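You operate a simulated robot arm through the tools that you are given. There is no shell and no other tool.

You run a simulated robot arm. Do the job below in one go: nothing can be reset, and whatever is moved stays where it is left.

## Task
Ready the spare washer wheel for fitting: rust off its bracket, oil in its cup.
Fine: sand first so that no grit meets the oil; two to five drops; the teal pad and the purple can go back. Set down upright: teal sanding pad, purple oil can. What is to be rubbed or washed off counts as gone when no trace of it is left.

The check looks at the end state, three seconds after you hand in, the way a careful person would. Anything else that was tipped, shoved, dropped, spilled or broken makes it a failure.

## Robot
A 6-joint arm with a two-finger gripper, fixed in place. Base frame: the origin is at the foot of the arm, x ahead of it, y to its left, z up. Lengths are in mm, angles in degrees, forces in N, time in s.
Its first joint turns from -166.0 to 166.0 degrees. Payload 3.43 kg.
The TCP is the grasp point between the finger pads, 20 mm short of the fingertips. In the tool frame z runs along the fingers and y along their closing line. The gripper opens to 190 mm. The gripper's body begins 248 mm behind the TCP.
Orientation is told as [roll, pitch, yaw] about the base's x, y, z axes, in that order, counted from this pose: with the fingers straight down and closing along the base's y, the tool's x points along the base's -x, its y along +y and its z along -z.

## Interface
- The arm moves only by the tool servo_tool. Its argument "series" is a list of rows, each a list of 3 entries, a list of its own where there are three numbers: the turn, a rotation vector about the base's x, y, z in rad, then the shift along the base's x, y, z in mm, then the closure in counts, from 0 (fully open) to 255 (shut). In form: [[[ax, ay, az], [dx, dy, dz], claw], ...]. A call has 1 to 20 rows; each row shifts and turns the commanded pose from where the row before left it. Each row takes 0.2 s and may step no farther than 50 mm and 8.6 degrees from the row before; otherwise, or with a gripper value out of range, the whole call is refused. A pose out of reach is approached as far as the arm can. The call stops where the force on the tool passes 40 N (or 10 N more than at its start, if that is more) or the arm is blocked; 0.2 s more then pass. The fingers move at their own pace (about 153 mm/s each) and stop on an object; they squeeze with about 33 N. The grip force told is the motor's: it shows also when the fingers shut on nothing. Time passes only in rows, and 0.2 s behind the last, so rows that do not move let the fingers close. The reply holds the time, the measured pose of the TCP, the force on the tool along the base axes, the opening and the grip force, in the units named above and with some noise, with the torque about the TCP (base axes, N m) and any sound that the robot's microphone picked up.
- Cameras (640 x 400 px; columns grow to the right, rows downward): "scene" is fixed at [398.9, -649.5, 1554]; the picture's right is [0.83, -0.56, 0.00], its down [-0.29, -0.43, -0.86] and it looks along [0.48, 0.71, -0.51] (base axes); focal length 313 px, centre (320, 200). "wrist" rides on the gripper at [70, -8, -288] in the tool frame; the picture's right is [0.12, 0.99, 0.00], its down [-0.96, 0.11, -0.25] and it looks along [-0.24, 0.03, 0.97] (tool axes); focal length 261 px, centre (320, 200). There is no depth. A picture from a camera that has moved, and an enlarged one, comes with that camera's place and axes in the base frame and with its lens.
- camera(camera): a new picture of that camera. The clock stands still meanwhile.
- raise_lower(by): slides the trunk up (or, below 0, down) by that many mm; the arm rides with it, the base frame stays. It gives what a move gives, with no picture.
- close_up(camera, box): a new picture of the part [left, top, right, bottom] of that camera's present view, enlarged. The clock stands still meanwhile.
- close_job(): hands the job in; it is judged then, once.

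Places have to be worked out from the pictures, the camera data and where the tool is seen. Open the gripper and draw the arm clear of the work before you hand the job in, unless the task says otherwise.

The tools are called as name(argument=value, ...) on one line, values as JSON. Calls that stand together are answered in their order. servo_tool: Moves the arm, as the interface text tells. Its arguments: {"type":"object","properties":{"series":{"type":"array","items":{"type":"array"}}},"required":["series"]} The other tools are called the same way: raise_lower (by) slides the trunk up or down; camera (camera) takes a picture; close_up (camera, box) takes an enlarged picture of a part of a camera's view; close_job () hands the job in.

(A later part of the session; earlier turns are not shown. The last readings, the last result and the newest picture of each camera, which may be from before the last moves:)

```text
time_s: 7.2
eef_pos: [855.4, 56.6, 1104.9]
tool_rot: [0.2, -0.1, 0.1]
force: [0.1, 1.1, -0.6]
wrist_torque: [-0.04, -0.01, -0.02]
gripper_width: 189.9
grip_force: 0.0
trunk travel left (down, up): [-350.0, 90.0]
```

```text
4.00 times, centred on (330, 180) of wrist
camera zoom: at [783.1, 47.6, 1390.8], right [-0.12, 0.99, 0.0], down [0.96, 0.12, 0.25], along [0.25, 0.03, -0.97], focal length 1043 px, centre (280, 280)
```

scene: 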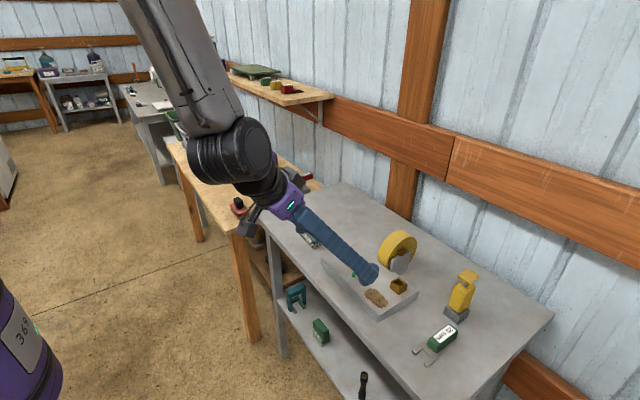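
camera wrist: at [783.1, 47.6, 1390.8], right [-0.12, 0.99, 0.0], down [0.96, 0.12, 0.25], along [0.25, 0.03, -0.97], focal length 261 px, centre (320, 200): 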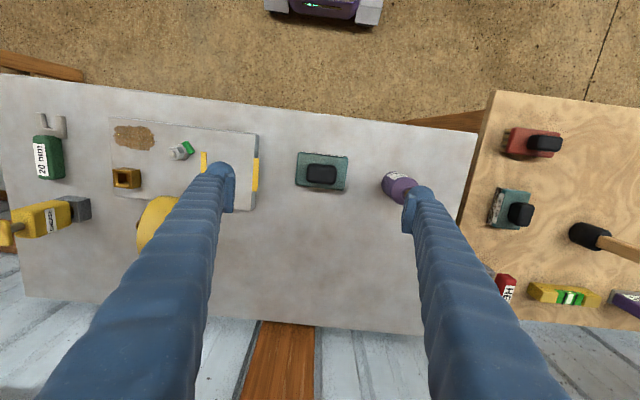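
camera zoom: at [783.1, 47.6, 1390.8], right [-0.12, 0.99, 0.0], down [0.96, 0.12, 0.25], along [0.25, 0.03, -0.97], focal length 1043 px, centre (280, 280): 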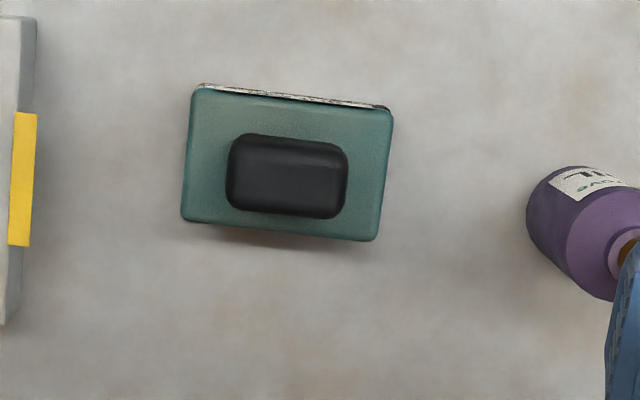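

Triangulating from two wrist views and the scene: bench ≈ z 901, plate top ≈ 925, rust centre ≈ (828,-267), pad handle centre ≈ (847.5,58) with top ≈ 966, goblet rim ≈ (964,-220,985). The open finger would come close to the bottle, so I half-close first and descend to z≈1000 above the pad handle.

servo_tool(series=[[[0, 0, 0], [0, 0, 0], 130], [[0, 0, 0], [-2.5, 0.5, -15], 130], [[0, 0, 0], [-2.5, 0.5, -30], 130], [[0, 0, 0], [-2.5, 0.5, -30], 130], [[0, 0, 0], [-0.5, 0, -30], 130], [[0, 0, 0], [0, 0, 0], 130]])

camera(camera="wrist")

close_up(camera="scene", box=[260, 170, 380, 260])

```text
time_s: 8.6
eef_pos: [848.2, 58.2, 1000.2]
tool_rot: [0.1, -0.2, 0.2]
force: [-0.1, 0.0, -0.6]
wrist_torque: [-0.02, 0.0, -0.02]
gripper_width: 93.3
grip_force: 0.1
trunk travel left (down, up): [-350.0, 90.0]
```

```text
taken
camera wrist: at [776.0, 48.7, 1285.6], right [-0.12, 0.99, 0.0], down [0.96, 0.12, 0.25], along [0.25, 0.03, -0.97], focal length 261 px, centre (320, 200)
```

wrist: 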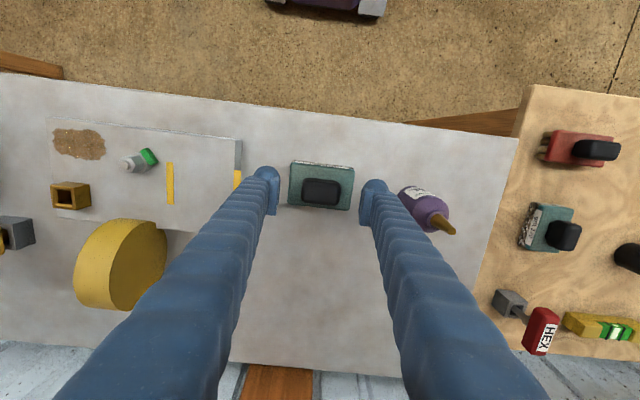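

```text
4.44 times, centred on (320, 215) of scene
camera zoom: at [398.9, -649.5, 1554.0], right [0.83, -0.56, 0.0], down [-0.29, -0.43, -0.86], along [0.48, 0.71, -0.51], focal length 1391 px, centre (320, 133)
```

zoom: 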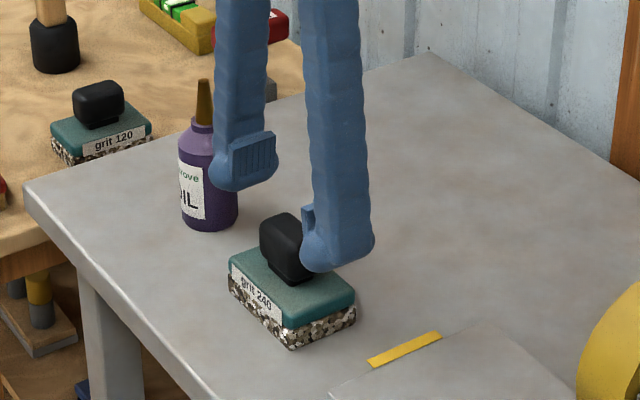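

Handle is centred between the fingers (computed ≈(845,57)). I'll descend to TCP z≈962 so the tips stay just above the teal board, and close.

servo_tool(series=[[[0, 0, 0], [-1.5, -0.7, -19], 130], [[0, 0, 0], [-1, -0.7, -18.5], 130], [[0, 0, 0], [0, 0, 0], 130], [[0, 0, 0], [0, 0, 0], 255], [[0, 0, 0], [0, 0, 0], 255], [[0, 0, 0], [0, 0, 0], 255], [[0, 0, 0], [0, 0, 0], 255]])

close_up(camera="scene", box=[260, 170, 380, 260])

camera(camera="wrist")

```text
time_s: 10.2
eef_pos: [846.1, 55.7, 961.8]
tool_rot: [0.2, -0.2, 0.0]
force: [-0.8, -1.5, 4.5]
wrist_torque: [-0.04, -0.05, -0.03]
gripper_width: 48.7
grip_force: 33.0
trunk travel left (down, up): [-350.0, 90.0]
```

```text
4.44 times, centred on (320, 215) of scene
camera zoom: at [398.9, -649.5, 1554.0], right [0.83, -0.56, 0.0], down [-0.29, -0.43, -0.86], along [0.48, 0.71, -0.51], focal length 1391 px, centre (320, 133)
```

zoom: 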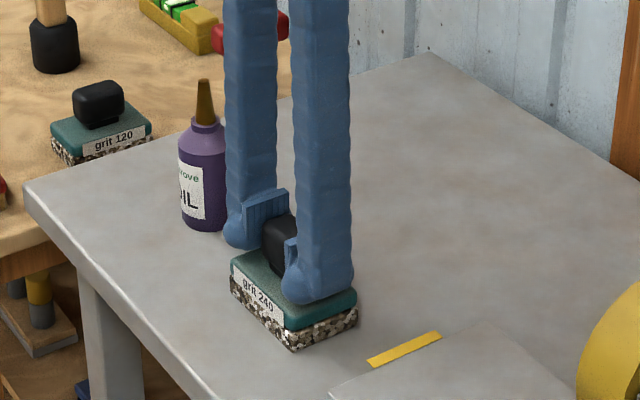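

```text
taken
camera wrist: at [773.9, 47.8, 1248.0], right [-0.12, 0.99, 0.0], down [0.96, 0.12, 0.25], along [0.25, 0.03, -0.97], focal length 261 px, centre (320, 200)
```

wrist: 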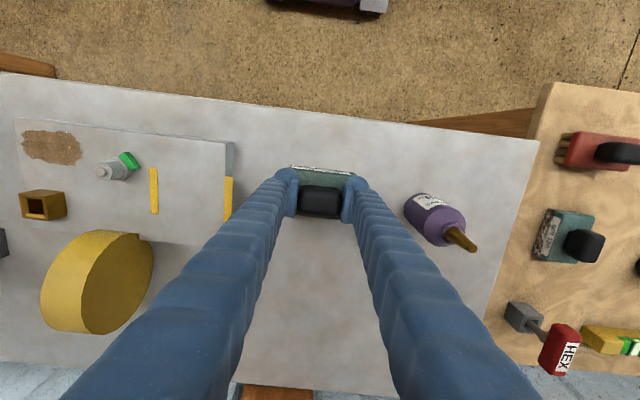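

Firm grip at 48.7 mm with the pad standing on the bench at TCP z 961.8 (its home pose: 846.1, 55.7). I lift to z≈1060, carry it over to above the rust patch at (828,-270), then look.

servo_tool(series=[[[0, 0, 0], [0, 0, 49], 255], [[0, 0, 0], [0, 0, 49], 255], [[0, 0, 0], [-2.6, -46.5, 0], 255], [[0, 0, 0], [-2.6, -46.5, 0], 255], [[0, 0, 0], [-2.6, -46.5, 0], 255], [[0, 0, 0], [-2.6, -46.5, 0], 255], [[0, 0, 0], [-2.6, -46.5, 0], 255], [[0, 0, 0], [-2.6, -46.5, 0], 255], [[0, 0, 0], [-2.5, -46.7, 0], 255], [[0, 0, 0], [0, 0, -30], 255], [[0, 0, 0], [0, 0, 0], 255]])

camera(camera="wrist")

close_up(camera="scene", box=[330, 220, 450, 320])

```text
time_s: 12.6
eef_pos: [829.6, -266.7, 1029.8]
tool_rot: [0.2, -0.2, 0.1]
force: [0.1, 0.0, -0.8]
wrist_torque: [-0.04, -0.05, 0.03]
gripper_width: 48.5
grip_force: 33.1
trunk travel left (down, up): [-350.0, 90.0]
```

```text
taken
camera wrist: at [757.2, -276.4, 1316.5], right [-0.12, 0.99, 0.0], down [0.96, 0.12, 0.25], along [0.25, 0.03, -0.97], focal length 261 px, centre (320, 200)
```

wrist: 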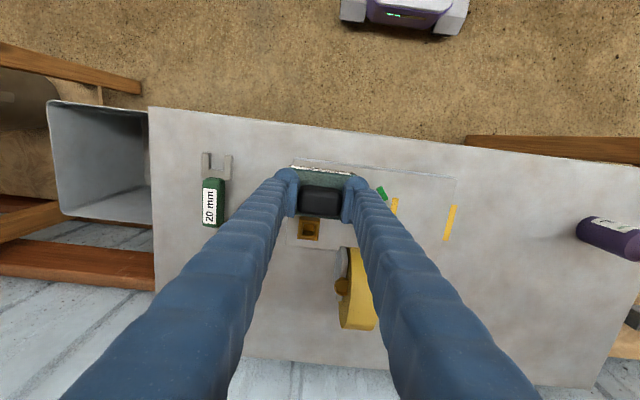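

```text
4.00 times, centred on (390, 270) of scene
camera zoom: at [398.9, -649.5, 1554.0], right [0.83, -0.56, 0.0], down [-0.29, -0.43, -0.86], along [0.48, 0.71, -0.51], focal length 1252 px, centre (40, -80)
```

zoom: 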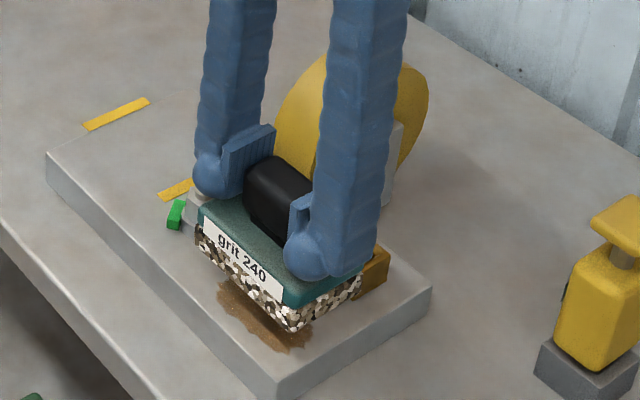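

The pad hangs above the patch, well aligned and clear of the brass box and nut. Descending slowly toward contact (expected near TCP z≈986).

servo_tool(series=[[[0, 0, 0], [0, 0, -20], 255], [[0, 0, 0], [0, 0, -15], 255], [[0, 0, 0], [0, 0, -3], 255], [[0, 0, 0], [0, 0, 0], 255]])

close_up(camera="scene", box=[350, 250, 430, 310])

```text
time_s: 13.6
eef_pos: [829.8, -269.5, 990.5]
tool_rot: [0.1, -0.2, 0.0]
force: [1.2, 2.4, 7.9]
wrist_torque: [0.07, 0.04, 0.01]
gripper_width: 48.7
grip_force: 33.2
trunk travel left (down, up): [-350.0, 90.0]
```

```text
6.67 times, centred on (390, 280) of scene
camera zoom: at [398.9, -649.5, 1554.0], right [0.83, -0.56, 0.0], down [-0.29, -0.43, -0.86], along [0.48, 0.71, -0.51], focal length 2087 px, centre (-147, -333)
```

zoom: 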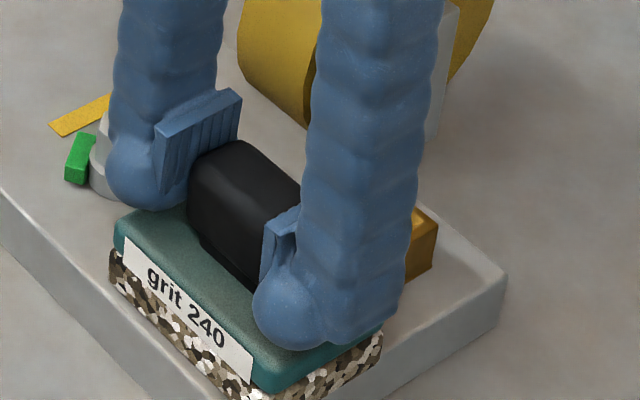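

Contact: 7.9 N at TCP z 990.5. I'll press about 1 mm more and make short back-and-forth strokes over the patch, staying clear of the nut (y>-200) and box (x>882).

servo_tool(series=[[[0, 0, 0], [0, 0, -1], 255], [[0, 0, 0], [0, 6, 0], 255], [[0, 0, 0], [0, -8, 0], 255], [[0, 0, 0], [0, -8, 0], 255], [[0, 0, 0], [0, 8, 0], 255], [[0, 0, 0], [0, 8, 0], 255], [[0, 0, 0], [0, -8, 0], 255], [[0, 0, 0], [0, -8, 0], 255], [[0, 0, 0], [0, 8, 0], 255], [[0, 0, 0], [0, 8, 0], 255], [[0, 0, 0], [0, -8, 0], 255], [[0, 0, 0], [0, -8, 0], 255], [[0, 0, 0], [0, 8, 0], 255], [[0, 0, 0], [0, 2, 0], 255]])

close_up(camera="scene", box=[350, 250, 430, 310])

```text
time_s: 16.6
eef_pos: [827.6, -269.9, 991.1]
tool_rot: [0.3, -0.1, 0.1]
force: [-1.0, -7.6, 21.0]
wrist_torque: [-0.4, -0.13, -0.06]
gripper_width: 48.9
grip_force: 33.3
trunk travel left (down, up): [-350.0, 90.0]
```

```text
6.67 times, centred on (390, 280) of scene
camera zoom: at [398.9, -649.5, 1554.0], right [0.83, -0.56, 0.0], down [-0.29, -0.43, -0.86], along [0.48, 0.71, -0.51], focal length 2087 px, centre (-147, -333)
```

zoom: 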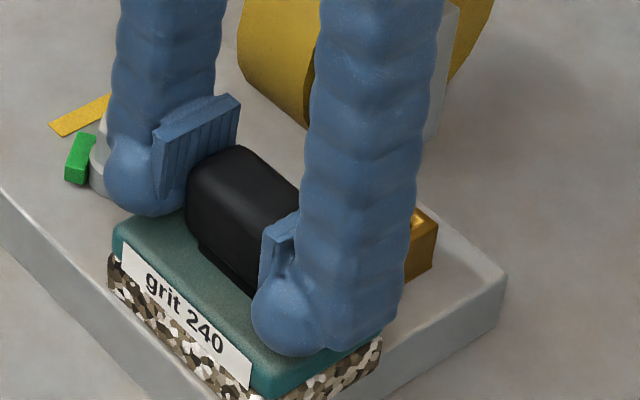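

Pressing with ~21 N and the plate has not shifted. I'll add strokes along x (±7 mm) with offsets, then lift a bit to check the patch.

servo_tool(series=[[[0, 0, 0], [6, 0, 0], 255], [[0, 0, 0], [-7, 4, 0], 255], [[0, 0, 0], [-7, 0, 0], 255], [[0, 0, 0], [7, 4, 0], 255], [[0, 0, 0], [7, 0, 0], 255], [[0, 0, 0], [-7, -8, 0], 255], [[0, 0, 0], [-7, 0, 0], 255], [[0, 0, 0], [7, -8, 0], 255], [[0, 0, 0], [7, 0, 0], 255], [[0, 0, 0], [-7, 4, 0], 255], [[0, 0, 0], [-6, 0, 0], 255], [[0, 0, 0], [0, 8, 0], 255], [[0, 0, 0], [0, -8, 0], 255], [[0, 0, 0], [0, -8, 0], 255], [[0, 0, 0], [0, 8, 0], 255], [[0, 0, 0], [6, 4, 0], 255], [[0, 0, 0], [0, 0, 25], 255], [[0, 0, 0], [0, 0, 35], 255], [[0, 0, 0], [0, 0, 0], 255]])

close_up(camera="scene", box=[340, 240, 430, 320])

camera(camera="wrist")

```text
time_s: 20.6
eef_pos: [827.4, -268.7, 1048.5]
tool_rot: [0.2, 0.0, 0.1]
force: [0.7, 0.6, -1.7]
wrist_torque: [0.01, 0.02, 0.04]
gripper_width: 48.7
grip_force: 32.8
trunk travel left (down, up): [-350.0, 90.0]
```

```text
5.00 times, centred on (385, 280) of scene
camera zoom: at [398.9, -649.5, 1554.0], right [0.83, -0.56, 0.0], down [-0.29, -0.43, -0.86], along [0.48, 0.71, -0.51], focal length 1565 px, centre (-5, -200)
```

zoom: 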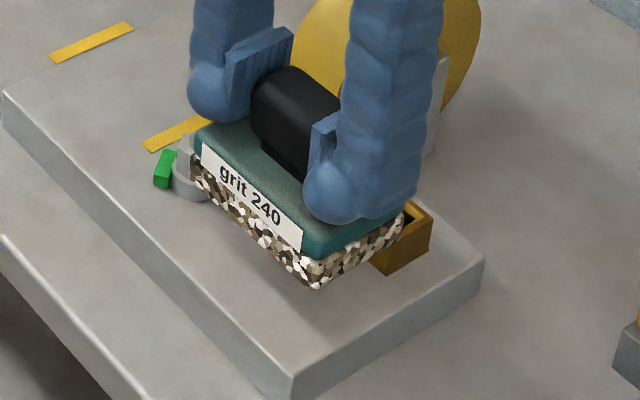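

```text
taken
camera wrist: at [755.7, -278.1, 1336.0], right [-0.12, 0.99, 0.0], down [0.96, 0.12, 0.25], along [0.25, 0.03, -0.97], focal length 261 px, centre (320, 200)
```

wrist: 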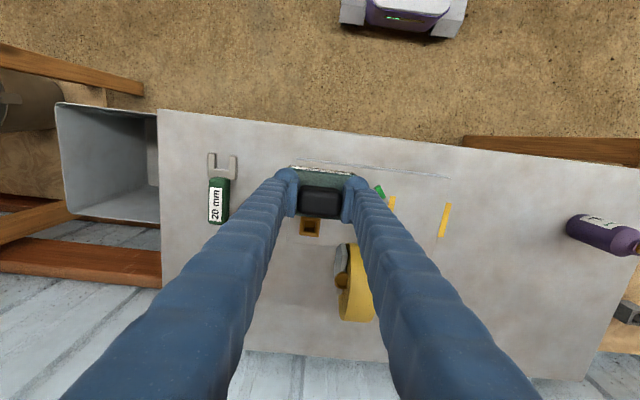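

The visible part of the plate looks clean. I'll lift higher and move toward home to see the full patch area unobstructed.

servo_tool(series=[[[0, 0, 0], [0, 0, 30], 255], [[0, 0, 0], [2, 46, 0], 255], [[0, 0, 0], [2, 46, 0], 255], [[0, 0, 0], [2, 46, 0], 255], [[0, 0, 0], [2, 46, 0], 255], [[0, 0, 0], [0, 0, 0], 255]])

close_up(camera="scene", box=[345, 255, 425, 320])

close_up(camera="wrist", box=[120, 120, 260, 240])

```text
time_s: 22.0
eef_pos: [837.9, -80.4, 1081.7]
tool_rot: [0.2, 0.0, 0.0]
force: [0.0, -0.1, -1.3]
wrist_torque: [-0.07, 0.05, -0.04]
gripper_width: 49.1
grip_force: 33.2
trunk travel left (down, up): [-350.0, 90.0]
```

```text
6.15 times, centred on (385, 288) of scene
camera zoom: at [398.9, -649.5, 1554.0], right [0.83, -0.56, 0.0], down [-0.29, -0.43, -0.86], along [0.48, 0.71, -0.51], focal length 1926 px, centre (-80, -338)
```

zoom: 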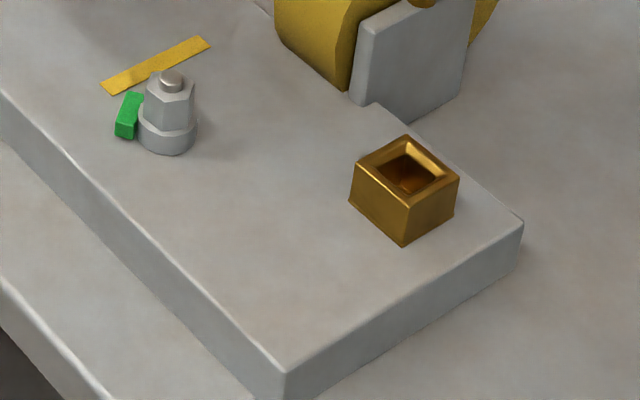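

```text
3.33 times, centred on (190, 180) of wrist
camera zoom: at [765.4, -88.7, 1367.7], right [-0.12, 0.99, 0.0], down [0.96, 0.12, 0.25], along [0.25, 0.03, -0.97], focal length 869 px, centre (753, 267)
```

zoom: 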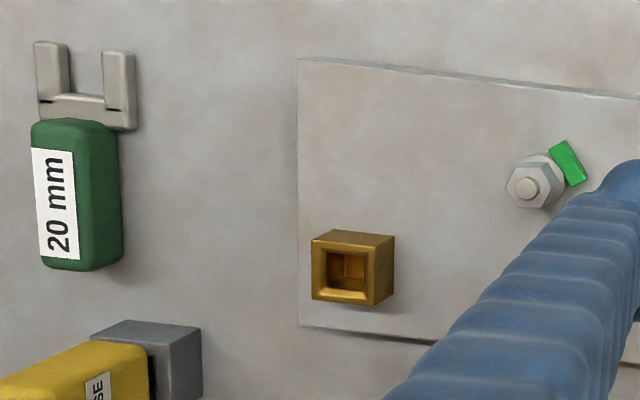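

The rust looks fully gone; one tighter zoom to be sure no trace is left before returning the pad.

close_up(camera="scene", box=[362, 278, 392, 308])

close_up(camera="wrist", box=[180, 135, 230, 175])

```text
13.33 times, centred on (377, 293) of scene
camera zoom: at [398.9, -649.5, 1554.0], right [0.83, -0.56, 0.0], down [-0.29, -0.43, -0.86], along [0.48, 0.71, -0.51], focal length 4174 px, centre (-440, -1040)
```

zoom: 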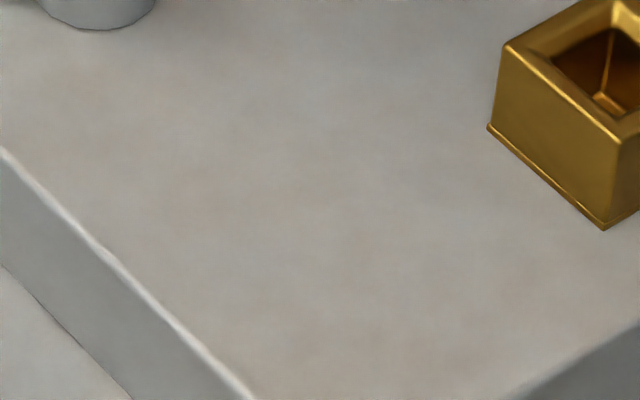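

```text
10.00 times, centred on (205, 155) of wrist
camera zoom: at [765.4, -88.7, 1367.7], right [-0.12, 0.99, 0.0], down [0.96, 0.12, 0.25], along [0.25, 0.03, -0.97], focal length 2606 px, centre (1470, 650)
```

zoom: 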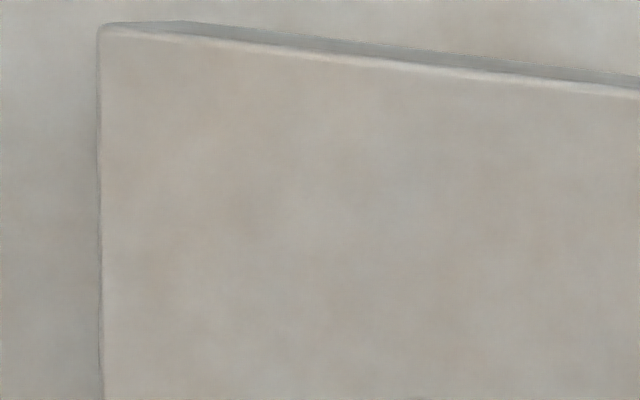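

No trace left. Now I return the pad to its home pose (846, 55.7, contact at TCP z≈961.8), descending slowly at the end.

servo_tool(series=[[[0, 0, 0], [2.7, 45.4, 0], 255], [[0, 0, 0], [2.7, 45.4, 0], 255], [[0, 0, 0], [2.8, 45.3, 0], 255], [[0, 0, 0], [0, 0, -45], 255], [[0, 0, 0], [0, 0, -45], 255], [[0, 0, 0], [0, 0, -20], 255], [[0, 0, 0], [0, 0, -5], 255], [[0, 0, 0], [0, 0, 0], 255]])

close_up(camera="scene", box=[260, 170, 380, 260])

```text
time_s: 23.8
eef_pos: [842.2, 52.5, 966.7]
tool_rot: [0.2, -0.1, 0.0]
force: [0.3, 0.4, -1.3]
wrist_torque: [0.01, -0.02, 0.0]
gripper_width: 48.8
grip_force: 32.6
trunk travel left (down, up): [-350.0, 90.0]
```

```text
4.44 times, centred on (320, 215) of scene
camera zoom: at [398.9, -649.5, 1554.0], right [0.83, -0.56, 0.0], down [-0.29, -0.43, -0.86], along [0.48, 0.71, -0.51], focal length 1391 px, centre (320, 133)
```

zoom: 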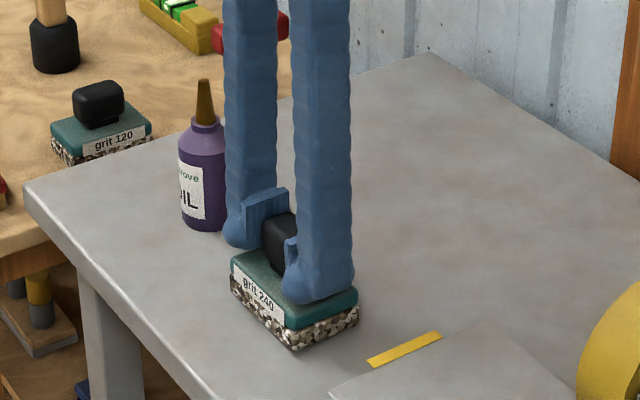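

About 4 mm above the bench; I nudge to the home spot and lower the last millimetres until a light contact shows.

servo_tool(series=[[[0, 0, 0], [2.5, 2, -1.5], 255], [[0, 0, 0], [0, 0, -1.5], 255], [[0, 0, 0], [0, 0, -1], 255], [[0, 0, 0], [0, 0, 0], 255]])

```text
time_s: 24.8
eef_pos: [845.2, 53.5, 962.5]
tool_rot: [0.1, -0.1, 0.0]
force: [-0.4, -0.5, -1.5]
wrist_torque: [-0.03, 0.04, -0.04]
gripper_width: 48.8
grip_force: 33.5
trunk travel left (down, up): [-350.0, 90.0]
```

Still carrying the pad's weight (-1.5 N), so I go down 1 mm at a time.

servo_tool(series=[[[0, 0, 0], [0, 1, -1], 255], [[0, 0, 0], [0, 0, -0.7], 255], [[0, 0, 0], [0, 0, 0], 255]])

```text
time_s: 25.6
eef_pos: [846.2, 54.2, 959.9]
tool_rot: [0.2, -0.3, 0.1]
force: [-0.3, 1.0, 9.0]
wrist_torque: [0.02, 0.16, 0.02]
gripper_width: 48.9
grip_force: 33.1
trunk travel left (down, up): [-350.0, 90.0]
```

Contact made (9 N). Release by opening to ~93 mm, then rise straight up to z≈1110 and look at the bottle.

servo_tool(series=[[[0, 0, 0], [0, 0, 0.7], 220], [[0, 0, 0], [0, 0, 0], 130], [[0, 0, 0], [0, 0, 0], 130], [[0, 0, 0], [0, 0, 25], 130], [[0, 0, 0], [0, 0, 40], 130], [[0, 0, 0], [0, 0, 45], 130], [[0, 0, 0], [0, 0, 45], 130], [[0, 0, 0], [0, 0, 0], 130]])

camera(camera="wrist")

close_up(camera="scene", box=[260, 170, 380, 260])

```text
time_s: 27.4
eef_pos: [847.3, 52.2, 1111.3]
tool_rot: [0.2, -0.1, 0.1]
force: [-0.2, -0.7, -0.1]
wrist_torque: [0.03, 0.01, -0.04]
gripper_width: 93.0
grip_force: 0.0
trunk travel left (down, up): [-350.0, 90.0]
```

```text
taken
camera wrist: at [775.4, 42.4, 1398.3], right [-0.12, 0.99, 0.0], down [0.96, 0.12, 0.25], along [0.25, 0.03, -0.97], focal length 261 px, centre (320, 200)
```

wrist: 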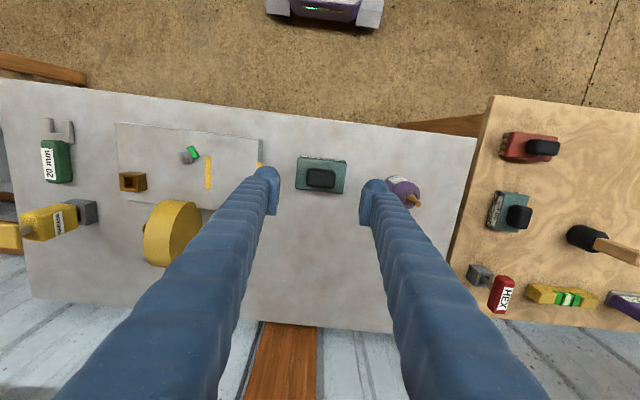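

```text
4.44 times, centred on (320, 215) of scene
camera zoom: at [398.9, -649.5, 1554.0], right [0.83, -0.56, 0.0], down [-0.29, -0.43, -0.86], along [0.48, 0.71, -0.51], focal length 1391 px, centre (320, 133)
```

zoom: 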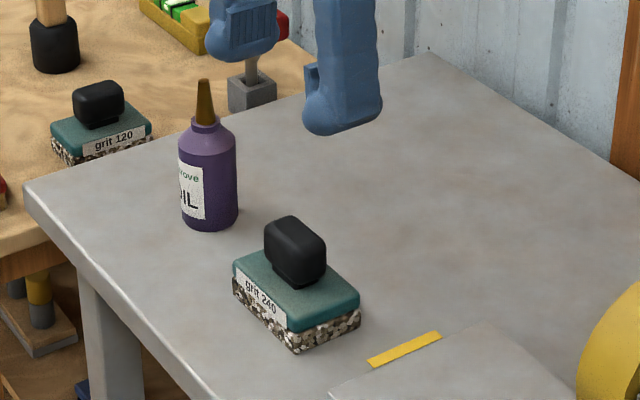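

The pad is back in place, upright. Now for the bottle (at ≈(857,192), 131 mm tall, ~48 mm wide). I'll need the tool horizontal to be able to invert it, so I first test tilting in free air, high above the bench, keeping in the arm's own plane.

servo_tool(series=[[[0, 0, 0], [-10, 0, 45], 130], [[0, 0, 0], [-10, 0, 45], 130], [[0, 0, 0], [-10, 0, 30], 130], [[0, -0.14, 0], [0, 0, 0], 130], [[0, -0.14, 0], [0, 0, 0], 130], [[0, -0.14, 0], [0, 0, 0], 130], [[0, 0, 0], [0, 0, 0], 130]])

camera(camera="scene")

```text
time_s: 29.0
eef_pos: [817.8, 55.1, 1233.4]
tool_rot: [0.1, -24.2, 0.1]
force: [0.4, -0.2, 0.6]
wrist_torque: [0.0, 0.07, 0.02]
gripper_width: 93.2
grip_force: 0.0
trunk travel left (down, up): [-350.0, 90.0]
```

```text
taken
```

scene: 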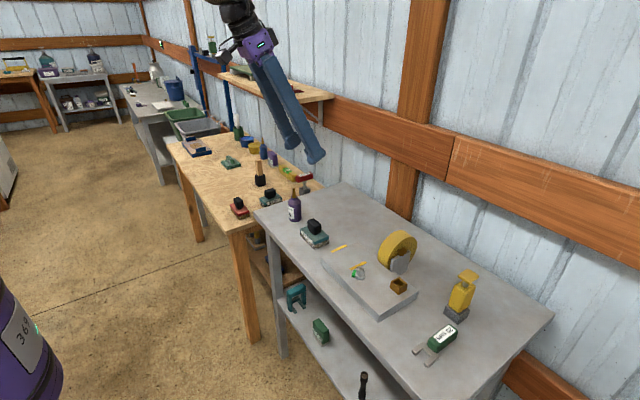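

24° of tilt went smoothly here. I continue tilting in small steps and watch for reach limits.

servo_tool(series=[[[0, -0.14, 0], [0, 0, 0], 130], [[0, -0.14, 0], [0, 0, 0], 130], [[0, -0.14, 0], [0, 0, 0], 130], [[0, 0, 0], [0, 0, 0], 130]])

camera(camera="scene")

```text
time_s: 30.0
eef_pos: [816.7, 54.6, 1235.1]
tool_rot: [0.0, -48.4, 0.1]
force: [-0.7, 0.2, 0.0]
wrist_torque: [-0.04, 0.02, -0.02]
gripper_width: 93.0
grip_force: 0.1
out of reach, approached as far as the arm can: row 2
trunk travel left (down, up): [-350.0, 90.0]
```

```text
taken
```

scene: 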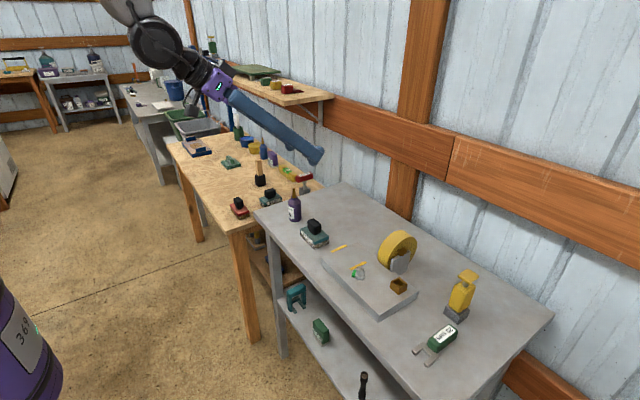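

It passed that singular pose and reached 48°. Continuing to horizontal (90°).

servo_tool(series=[[[0, -0.1452, 0], [0, 0, 0], 130], [[0, -0.1452, 0], [0, 0, 0], 130], [[0, -0.1452, 0], [0, 0, 0], 130], [[0, -0.1452, 0], [0, 0, 0], 130], [[0, -0.1452, 0], [0, 0, 0], 130], [[0, 0, 0], [0, 0, 0], 130]])

camera(camera="scene")

camera(camera="wrist")

```text
time_s: 31.4
eef_pos: [825.5, 56.4, 1236.5]
tool_rot: [-79.5, -89.8, 79.7]
force: [0.6, 0.1, 0.3]
wrist_torque: [-0.01, 0.08, 0.04]
gripper_width: 93.4
grip_force: 0.0
out of reach, approached as far as the arm can: row 3, 4
trunk travel left (down, up): [-350.0, 90.0]
```

```text
taken
```

scene: 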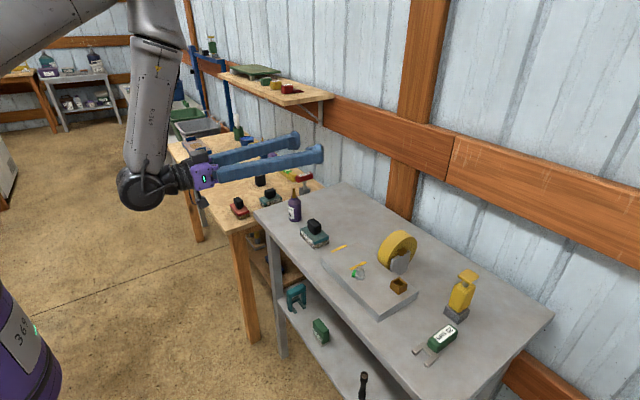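

```text
taken
camera wrist: at [536.2, 46.8, 1164.2], right [0.0, 0.99, -0.12], down [-0.25, 0.12, 0.96], along [0.97, 0.03, 0.25], focal length 261 px, centre (320, 200)
```

wrist: 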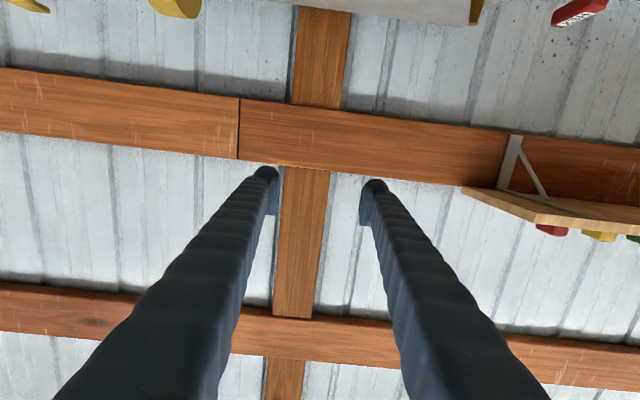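

The tool is now horizontal, pointing +x, at z≈1236. Inverting the bottle means rolling about this axis; I test the needed roll direction (top toward +y, i.e. negative about x) in free air now, before holding anything.

servo_tool(series=[[[-0.14, 0, 0], [0, 0, 0], 130], [[-0.14, 0, 0], [0, 0, 0], 130], [[-0.14, 0, 0], [0, 0, 0], 130], [[-0.14, 0, 0], [0, 0, 0], 130], [[-0.14, 0, 0], [0, 0, 0], 130], [[-0.14, 0, 0], [0, 0, 0], 130], [[-0.14, 0, 0], [0, 0, 0], 130], [[-0.14, 0, 0], [0, 0, 0], 130], [[-0.14, 0, 0], [0, 0, 0], 130], [[-0.14, 0, 0], [0, 0, 0], 130], [[-0.14, 0, 0], [0, 0, 0], 130], [[-0.14, 0, 0], [0, 0, 0], 130], [[-0.14, 0, 0], [0, 0, 0], 130], [[-0.14, 0, 0], [0, 0, 0], 130], [[-0.14, 0, 0], [0, 0, 0], 130], [[-0.14, 0, 0], [0, 0, 0], 130], [[-0.14, 0, 0], [0, 0, 0], 130], [[-0.14, 0, 0], [0, 0, 0], 130], [[-0.14, 0, 0], [0, 0, 0], 130]])

camera(camera="wrist")

```text
time_s: 35.4
eef_pos: [827.3, 55.2, 1234.4]
tool_rot: [-89.8, 62.6, 89.9]
force: [0.9, 0.3, -0.1]
wrist_torque: [0.0, -0.01, 0.03]
gripper_width: 93.1
grip_force: 0.1
trunk travel left (down, up): [-350.0, 90.0]
```

```text
taken
camera wrist: at [538.9, 31.8, 1299.7], right [0.0, -0.94, -0.35], down [-0.25, 0.34, -0.91], along [0.97, 0.08, -0.23], focal length 261 px, centre (320, 200)
```

wrist: 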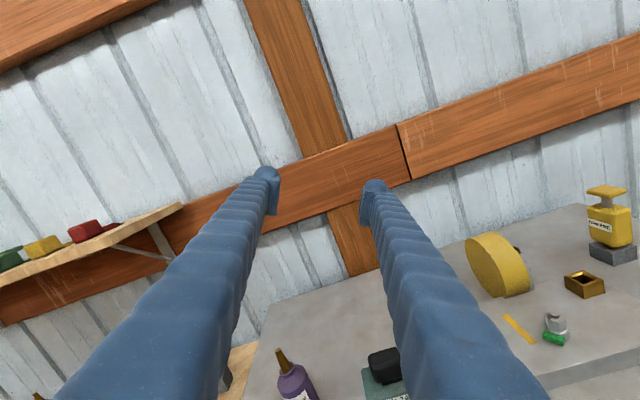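

Rolling −152° works without limits. I roll back to upright while moving over to above the bottle at (857,192), still at z≈1235.

servo_tool(series=[[[0.14, 0, 0], [1.58, 7.2, 0], 130], [[0.14, 0, 0], [1.58, 7.2, 0], 130], [[0.14, 0, 0], [1.58, 7.2, 0], 130], [[0.14, 0, 0], [1.58, 7.2, 0], 130], [[0.14, 0, 0], [1.58, 7.2, 0], 130], [[0.14, 0, 0], [1.58, 7.2, 0], 130], [[0.14, 0, 0], [1.58, 7.2, 0], 130], [[0.14, 0, 0], [1.58, 7.2, 0], 130], [[0.14, 0, 0], [1.58, 7.2, 0], 130], [[0.14, 0, 0], [1.58, 7.2, 0], 130], [[0.14, 0, 0], [1.58, 7.2, 0], 130], [[0.14, 0, 0], [1.58, 7.2, 0], 130], [[0.14, 0, 0], [1.58, 7.2, 0], 130], [[0.14, 0, 0], [1.58, 7.2, 0], 130], [[0.14, 0, 0], [1.58, 7.2, 0], 130], [[0.14, 0, 0], [1.58, 7.2, 0], 130], [[0.14, 0, 0], [1.58, 7.2, 0], 130], [[0.14, 0, 0], [1.58, 7.2, 0], 130], [[0.14, 0, 0], [1.58, 7.2, 0], 130], [[0, 0, 0], [0, 0, 0], 130]])

camera(camera="scene")

```text
time_s: 39.6
eef_pos: [856.6, 193.7, 1234.9]
tool_rot: [-14.4, -90.0, 14.6]
force: [-0.9, 0.4, 0.0]
wrist_torque: [-0.03, -0.01, 0.01]
gripper_width: 93.1
grip_force: 0.1
trunk travel left (down, up): [-350.0, 90.0]
```

```text
taken
```

scene: 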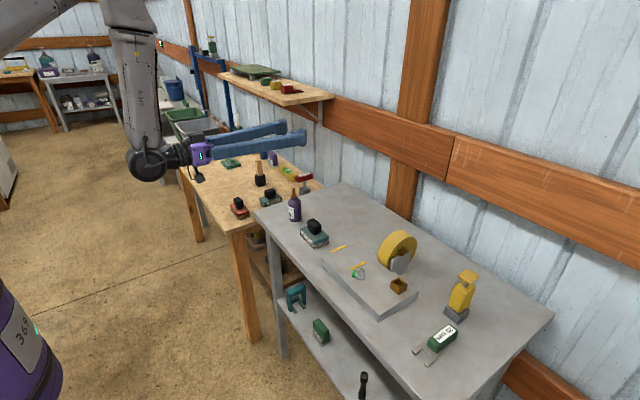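

Tool is horizontal above the bottle, whose axis I compute at (858,195) with tip at z≈1030. I'll lower the trunk by 150 mm (to z≈1085, still above the tip) and check alignment.

raise_lower(by=-150)

camera(camera="scene")

close_up(camera="scene", box=[250, 140, 350, 240])

```text
time_s: 41.4
eef_pos: [855.6, 192.3, 1085.2]
tool_rot: [-41.8, -89.8, 41.9]
force: [0.2, 0.3, 0.0]
wrist_torque: [0.01, 0.01, 0.01]
gripper_width: 93.0
grip_force: 0.1
trunk travel left (down, up): [-200.0, 240.0]
```

```text
taken
```

scene: 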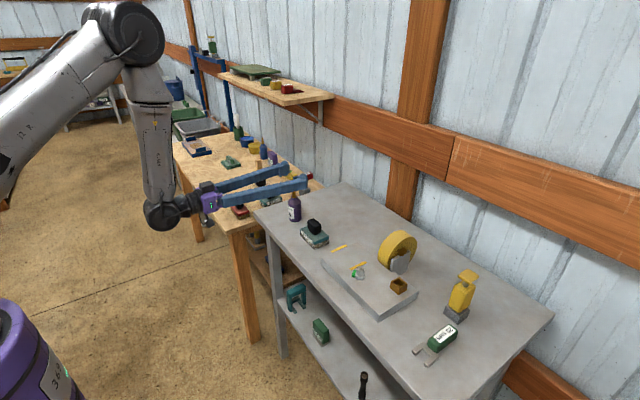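

```text
4.00 times, centred on (300, 190) of scene
camera zoom: at [398.9, -649.5, 1554.0], right [0.83, -0.56, 0.0], down [-0.29, -0.43, -0.86], along [0.48, 0.71, -0.51], focal length 1252 px, centre (400, 240)
```

zoom: 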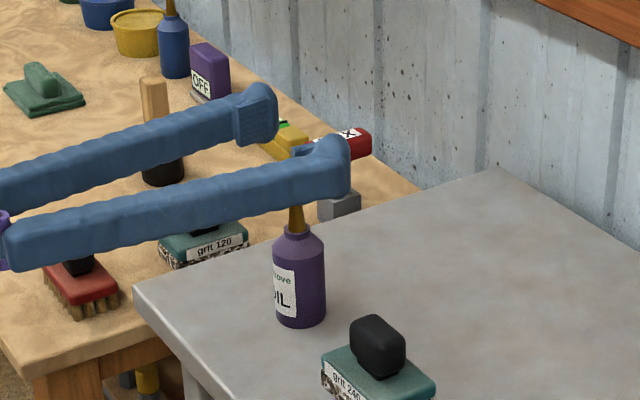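

The bottle sits between the two fingers below. I nudge +2 mm in x and y, then lower the trunk by 145 mm to bring the fingers to the body's middle (TCP z≈940).

servo_tool(series=[[[0, 0, 0], [2, 2, 0], 130], [[0, 0, 0], [0, 0, 0], 130]])

raise_lower(by=-100)

close_up(camera="scene", box=[250, 140, 350, 240])

```text
time_s: 42.0
eef_pos: [858.6, 193.9, 1085.5]
tool_rot: [-41.3, -89.7, 41.4]
force: [-0.5, -0.1, 0.2]
wrist_torque: [0.0, 0.01, -0.01]
gripper_width: 93.0
grip_force: 0.1
trunk travel left (down, up): [-200.0, 240.0]
```

```text
time_s: 43.3
eef_pos: [858.0, 192.8, 984.8]
tool_rot: [-42.4, -89.9, 42.7]
force: [0.4, 0.4, 0.6]
wrist_torque: [0.0, 0.0, 0.03]
gripper_width: 93.3
grip_force: 0.0
trunk travel left (down, up): [-100.0, 340.0]
```

```text
4.00 times, centred on (300, 190) of scene
camera zoom: at [398.9, -649.5, 1554.0], right [0.83, -0.56, 0.0], down [-0.29, -0.43, -0.86], along [0.48, 0.71, -0.51], focal length 1252 px, centre (400, 240)
```

zoom: 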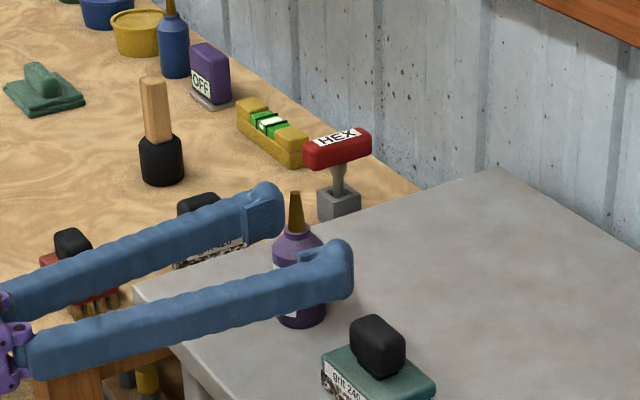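

The fingers straddle the bottle cleanly. Lower 44 mm more, to z≈941.

raise_lower(by=-44)

close_up(camera="scene", box=[250, 160, 350, 240])

camera(camera="wrist")

```text
time_s: 44.1
eef_pos: [858.4, 193.1, 941.6]
tool_rot: [-42.8, -89.8, 42.9]
force: [0.6, 0.8, -1.0]
wrist_torque: [0.01, 0.04, -0.03]
gripper_width: 92.9
grip_force: 0.1
trunk travel left (down, up): [-56.0, 384.0]
```

```text
5.00 times, centred on (300, 200) of scene
camera zoom: at [398.9, -649.5, 1554.0], right [0.83, -0.56, 0.0], down [-0.29, -0.43, -0.86], along [0.48, 0.71, -0.51], focal length 1565 px, centre (420, 200)
```

zoom: 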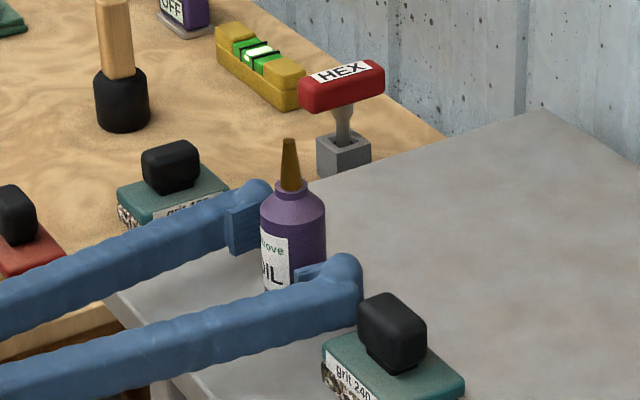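

```text
taken
camera wrist: at [569.1, 184.5, 870.5], right [0.0, 0.99, -0.12], down [-0.25, 0.12, 0.96], along [0.97, 0.03, 0.24], focal length 261 px, centre (320, 200)
```

wrist: 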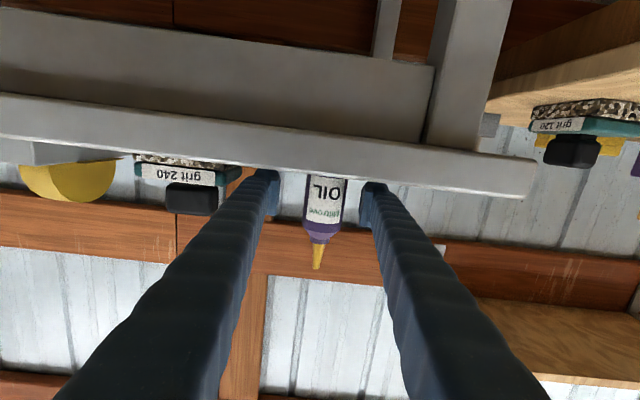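

The bottle is centred between the fingers. Closing on it now.

servo_tool(series=[[[0, 0, 0], [0, 0, 0], 200], [[0, 0, 0], [0, 0, 0], 255], [[0, 0, 0], [0, 0, 0], 255], [[0, 0, 0], [0, 0, 0], 255]])

close_up(camera="scene", box=[250, 160, 350, 240])

camera(camera="wrist")

```text
time_s: 45.1
eef_pos: [858.5, 194.8, 940.3]
tool_rot: [-42.9, -90.0, 42.9]
force: [0.8, -1.6, 1.0]
wrist_torque: [0.04, -0.04, -0.02]
gripper_width: 44.1
grip_force: 32.6
trunk travel left (down, up): [-56.0, 384.0]
```

```text
5.00 times, centred on (300, 200) of scene
camera zoom: at [398.9, -649.5, 1554.0], right [0.83, -0.56, 0.0], down [-0.29, -0.43, -0.86], along [0.48, 0.71, -0.51], focal length 1565 px, centre (420, 200)
```

zoom: 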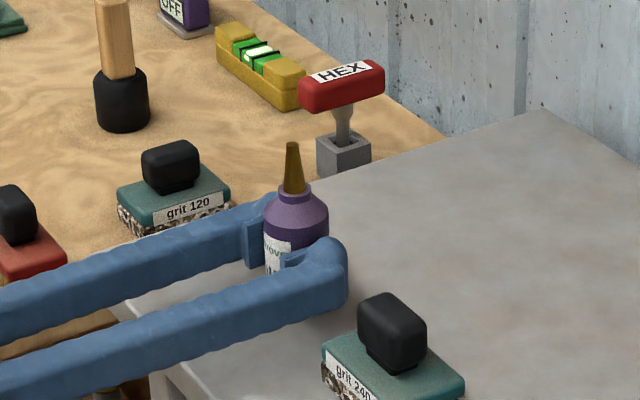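

```text
taken
camera wrist: at [569.2, 184.5, 870.4], right [0.0, 0.99, -0.12], down [-0.25, 0.12, 0.96], along [0.97, 0.03, 0.24], focal length 261 px, centre (320, 200)
```

wrist: 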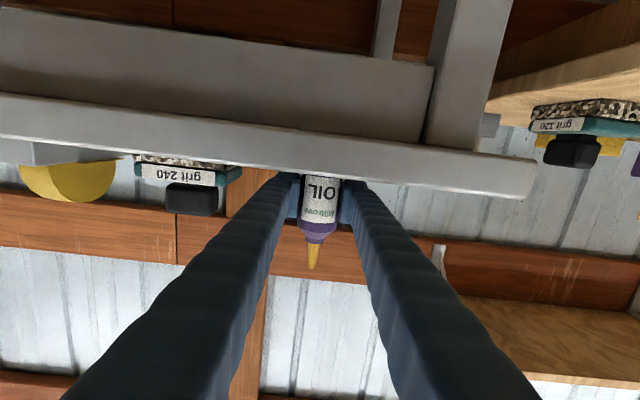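

Held at 44 mm width, upright. I zoom on the tip to get its exact offset from the TCP, which I need for pouring.

close_up(camera="wrist", box=[285, 170, 355, 275])

close_up(camera="scene", box=[285, 180, 320, 220])

```text
3.81 times, centred on (320, 222) of wrist
camera zoom: at [569.2, 184.5, 870.4], right [0.0, 0.99, -0.12], down [-0.25, 0.12, 0.96], along [0.97, 0.03, 0.24], focal length 993 px, centre (320, 114)
```

zoom: 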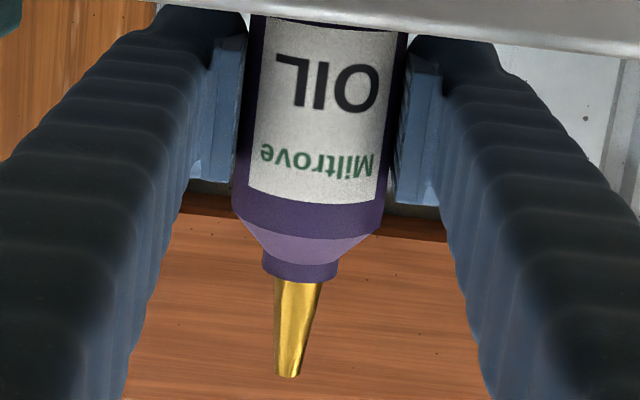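

```text
10.00 times, centred on (302, 200) of scene
camera zoom: at [398.9, -649.5, 1554.0], right [0.83, -0.56, 0.0], down [-0.29, -0.43, -0.86], along [0.48, 0.71, -0.51], focal length 3130 px, centre (495, 200)
```

zoom: 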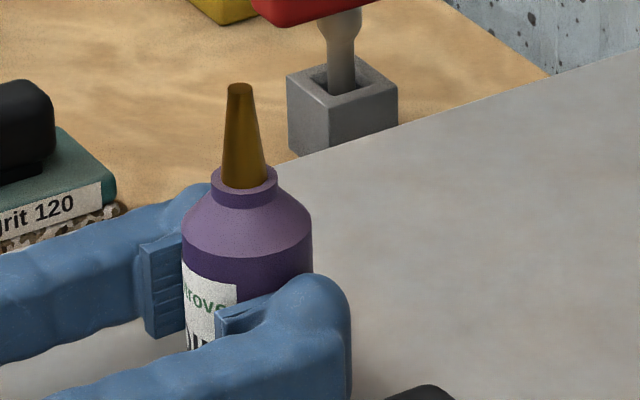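

Tip is 88 mm above the TCP (true TCP ≈ (857.2,192.5,940.4), taken from the camera pose). The cup's rim centre refines to about (965,-219,988). Lifting the bottle straight up with the trunk.

raise_lower(by=150)

camera(camera="scene")

```text
time_s: 46.9
eef_pos: [857.7, 193.6, 1090.3]
tool_rot: [-36.9, -89.8, 37.1]
force: [0.8, -0.2, -0.1]
wrist_torque: [0.0, 0.01, 0.01]
gripper_width: 44.2
grip_force: 33.6
trunk travel left (down, up): [-206.0, 234.0]
```

```text
taken
```

scene: 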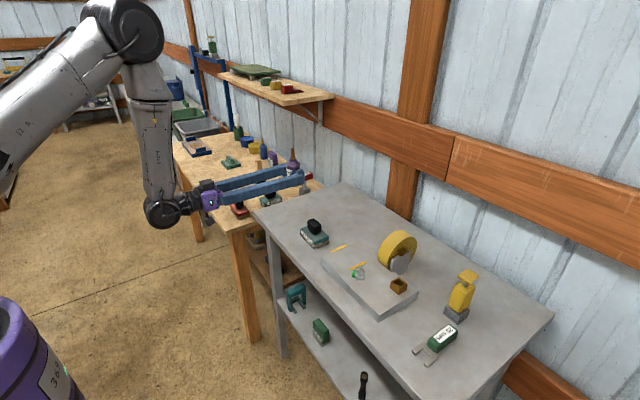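

The bottle is lifted cleanly. Now I carry it upright at z≈1090 over to (963,-307), beside the wheel on its -y side.

servo_tool(series=[[[0, 0, 0], [0, -40, 0], 255], [[0, 0, 0], [0, -46, 0], 255], [[0, 0, 0], [0, -46, 0], 255], [[0, 0, 0], [8, -46, 0], 255], [[0, 0, 0], [14, -46, 0], 255], [[0, 0, 0], [14, -46, 0], 255], [[0, 0, 0], [14, -46, 0], 255], [[0, 0, 0], [14, -46, 0], 255], [[0, 0, 0], [14, -46, 0], 255], [[0, 0, 0], [14, -46, 0], 255], [[0, 0, 0], [14, -45.5, 0], 255], [[0, 0, 0], [0, 0, 0], 255]])

camera(camera="scene")

camera(camera="wrist")

```text
time_s: 49.5
eef_pos: [959.8, -307.9, 1088.9]
tool_rot: [-12.6, -89.7, 12.7]
force: [-0.4, -0.6, -1.7]
wrist_torque: [0.04, -0.05, 0.1]
gripper_width: 44.2
grip_force: 33.1
trunk travel left (down, up): [-206.0, 234.0]
```

```text
taken
```

scene: 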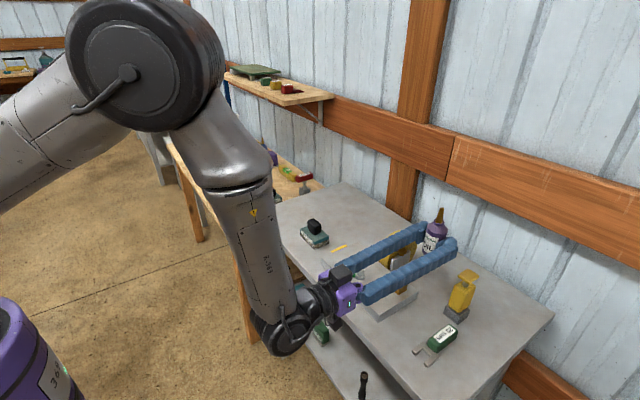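

```text
taken
camera wrist: at [670.9, -317.3, 1018.0], right [0.0, 0.99, -0.12], down [-0.25, 0.12, 0.96], along [0.97, 0.03, 0.24], focal length 261 px, centre (320, 200)
```

wrist: 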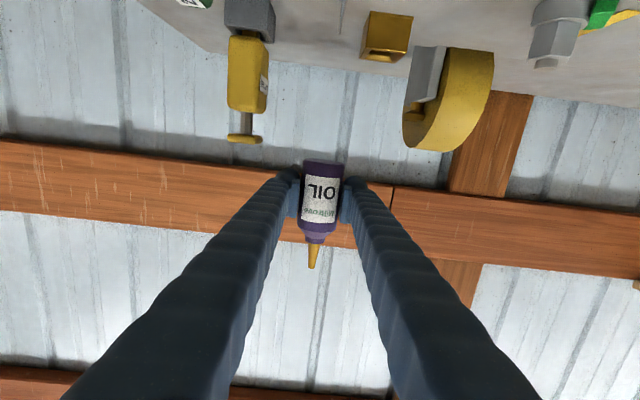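

Everything is clear. I now bring the tip onto the vertical line through the cup and roll the bottle in steps toward +y, keeping the tip above the cup's centre the whole time; first to 40°.

servo_tool(series=[[[0, 0, 0], [2.3, 45, 1], 255], [[0, 0, 0], [2, 45, 1], 255], [[-0.14, 0, 0], [0, -12.3, 0], 255], [[-0.14, 0, 0], [0, -12, -2], 255], [[-0.14, 0, 0], [0, -11.6, -5], 255], [[-0.14, 0, 0], [0, -10.8, -8], 255], [[-0.14, 0, 0], [0, -10, -13], 255], [[0, 0, 0], [0, 0, 0], 255]])

camera(camera="wrist")

camera(camera="scene")

```text
time_s: 51.3
eef_pos: [965.4, -273.8, 1064.6]
tool_rot: [-89.5, -49.7, 89.8]
force: [-0.4, -0.4, -2.2]
wrist_torque: [0.0, 0.01, 0.06]
gripper_width: 44.2
grip_force: 33.0
trunk travel left (down, up): [-206.0, 234.0]
```

```text
taken
camera wrist: at [678.4, -325.6, 1016.8], right [0.0, 0.68, -0.73], down [-0.25, 0.71, 0.66], along [0.97, 0.18, 0.16], focal length 261 px, centre (320, 200)
```

wrist: 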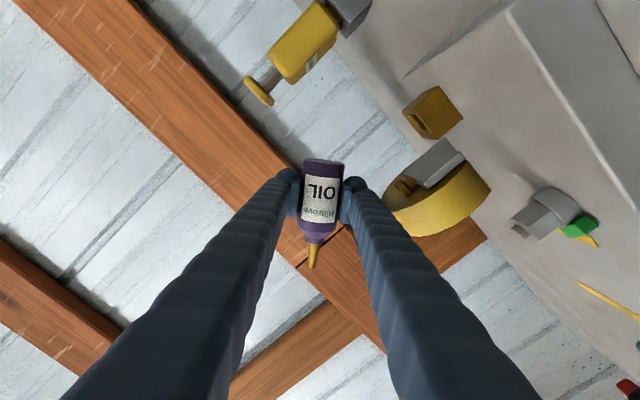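

```text
taken
```

scene: 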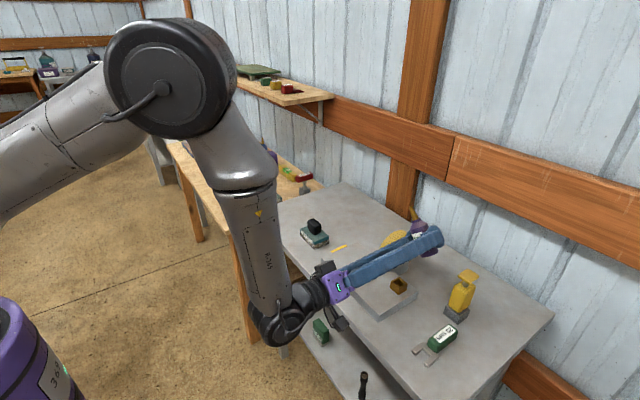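

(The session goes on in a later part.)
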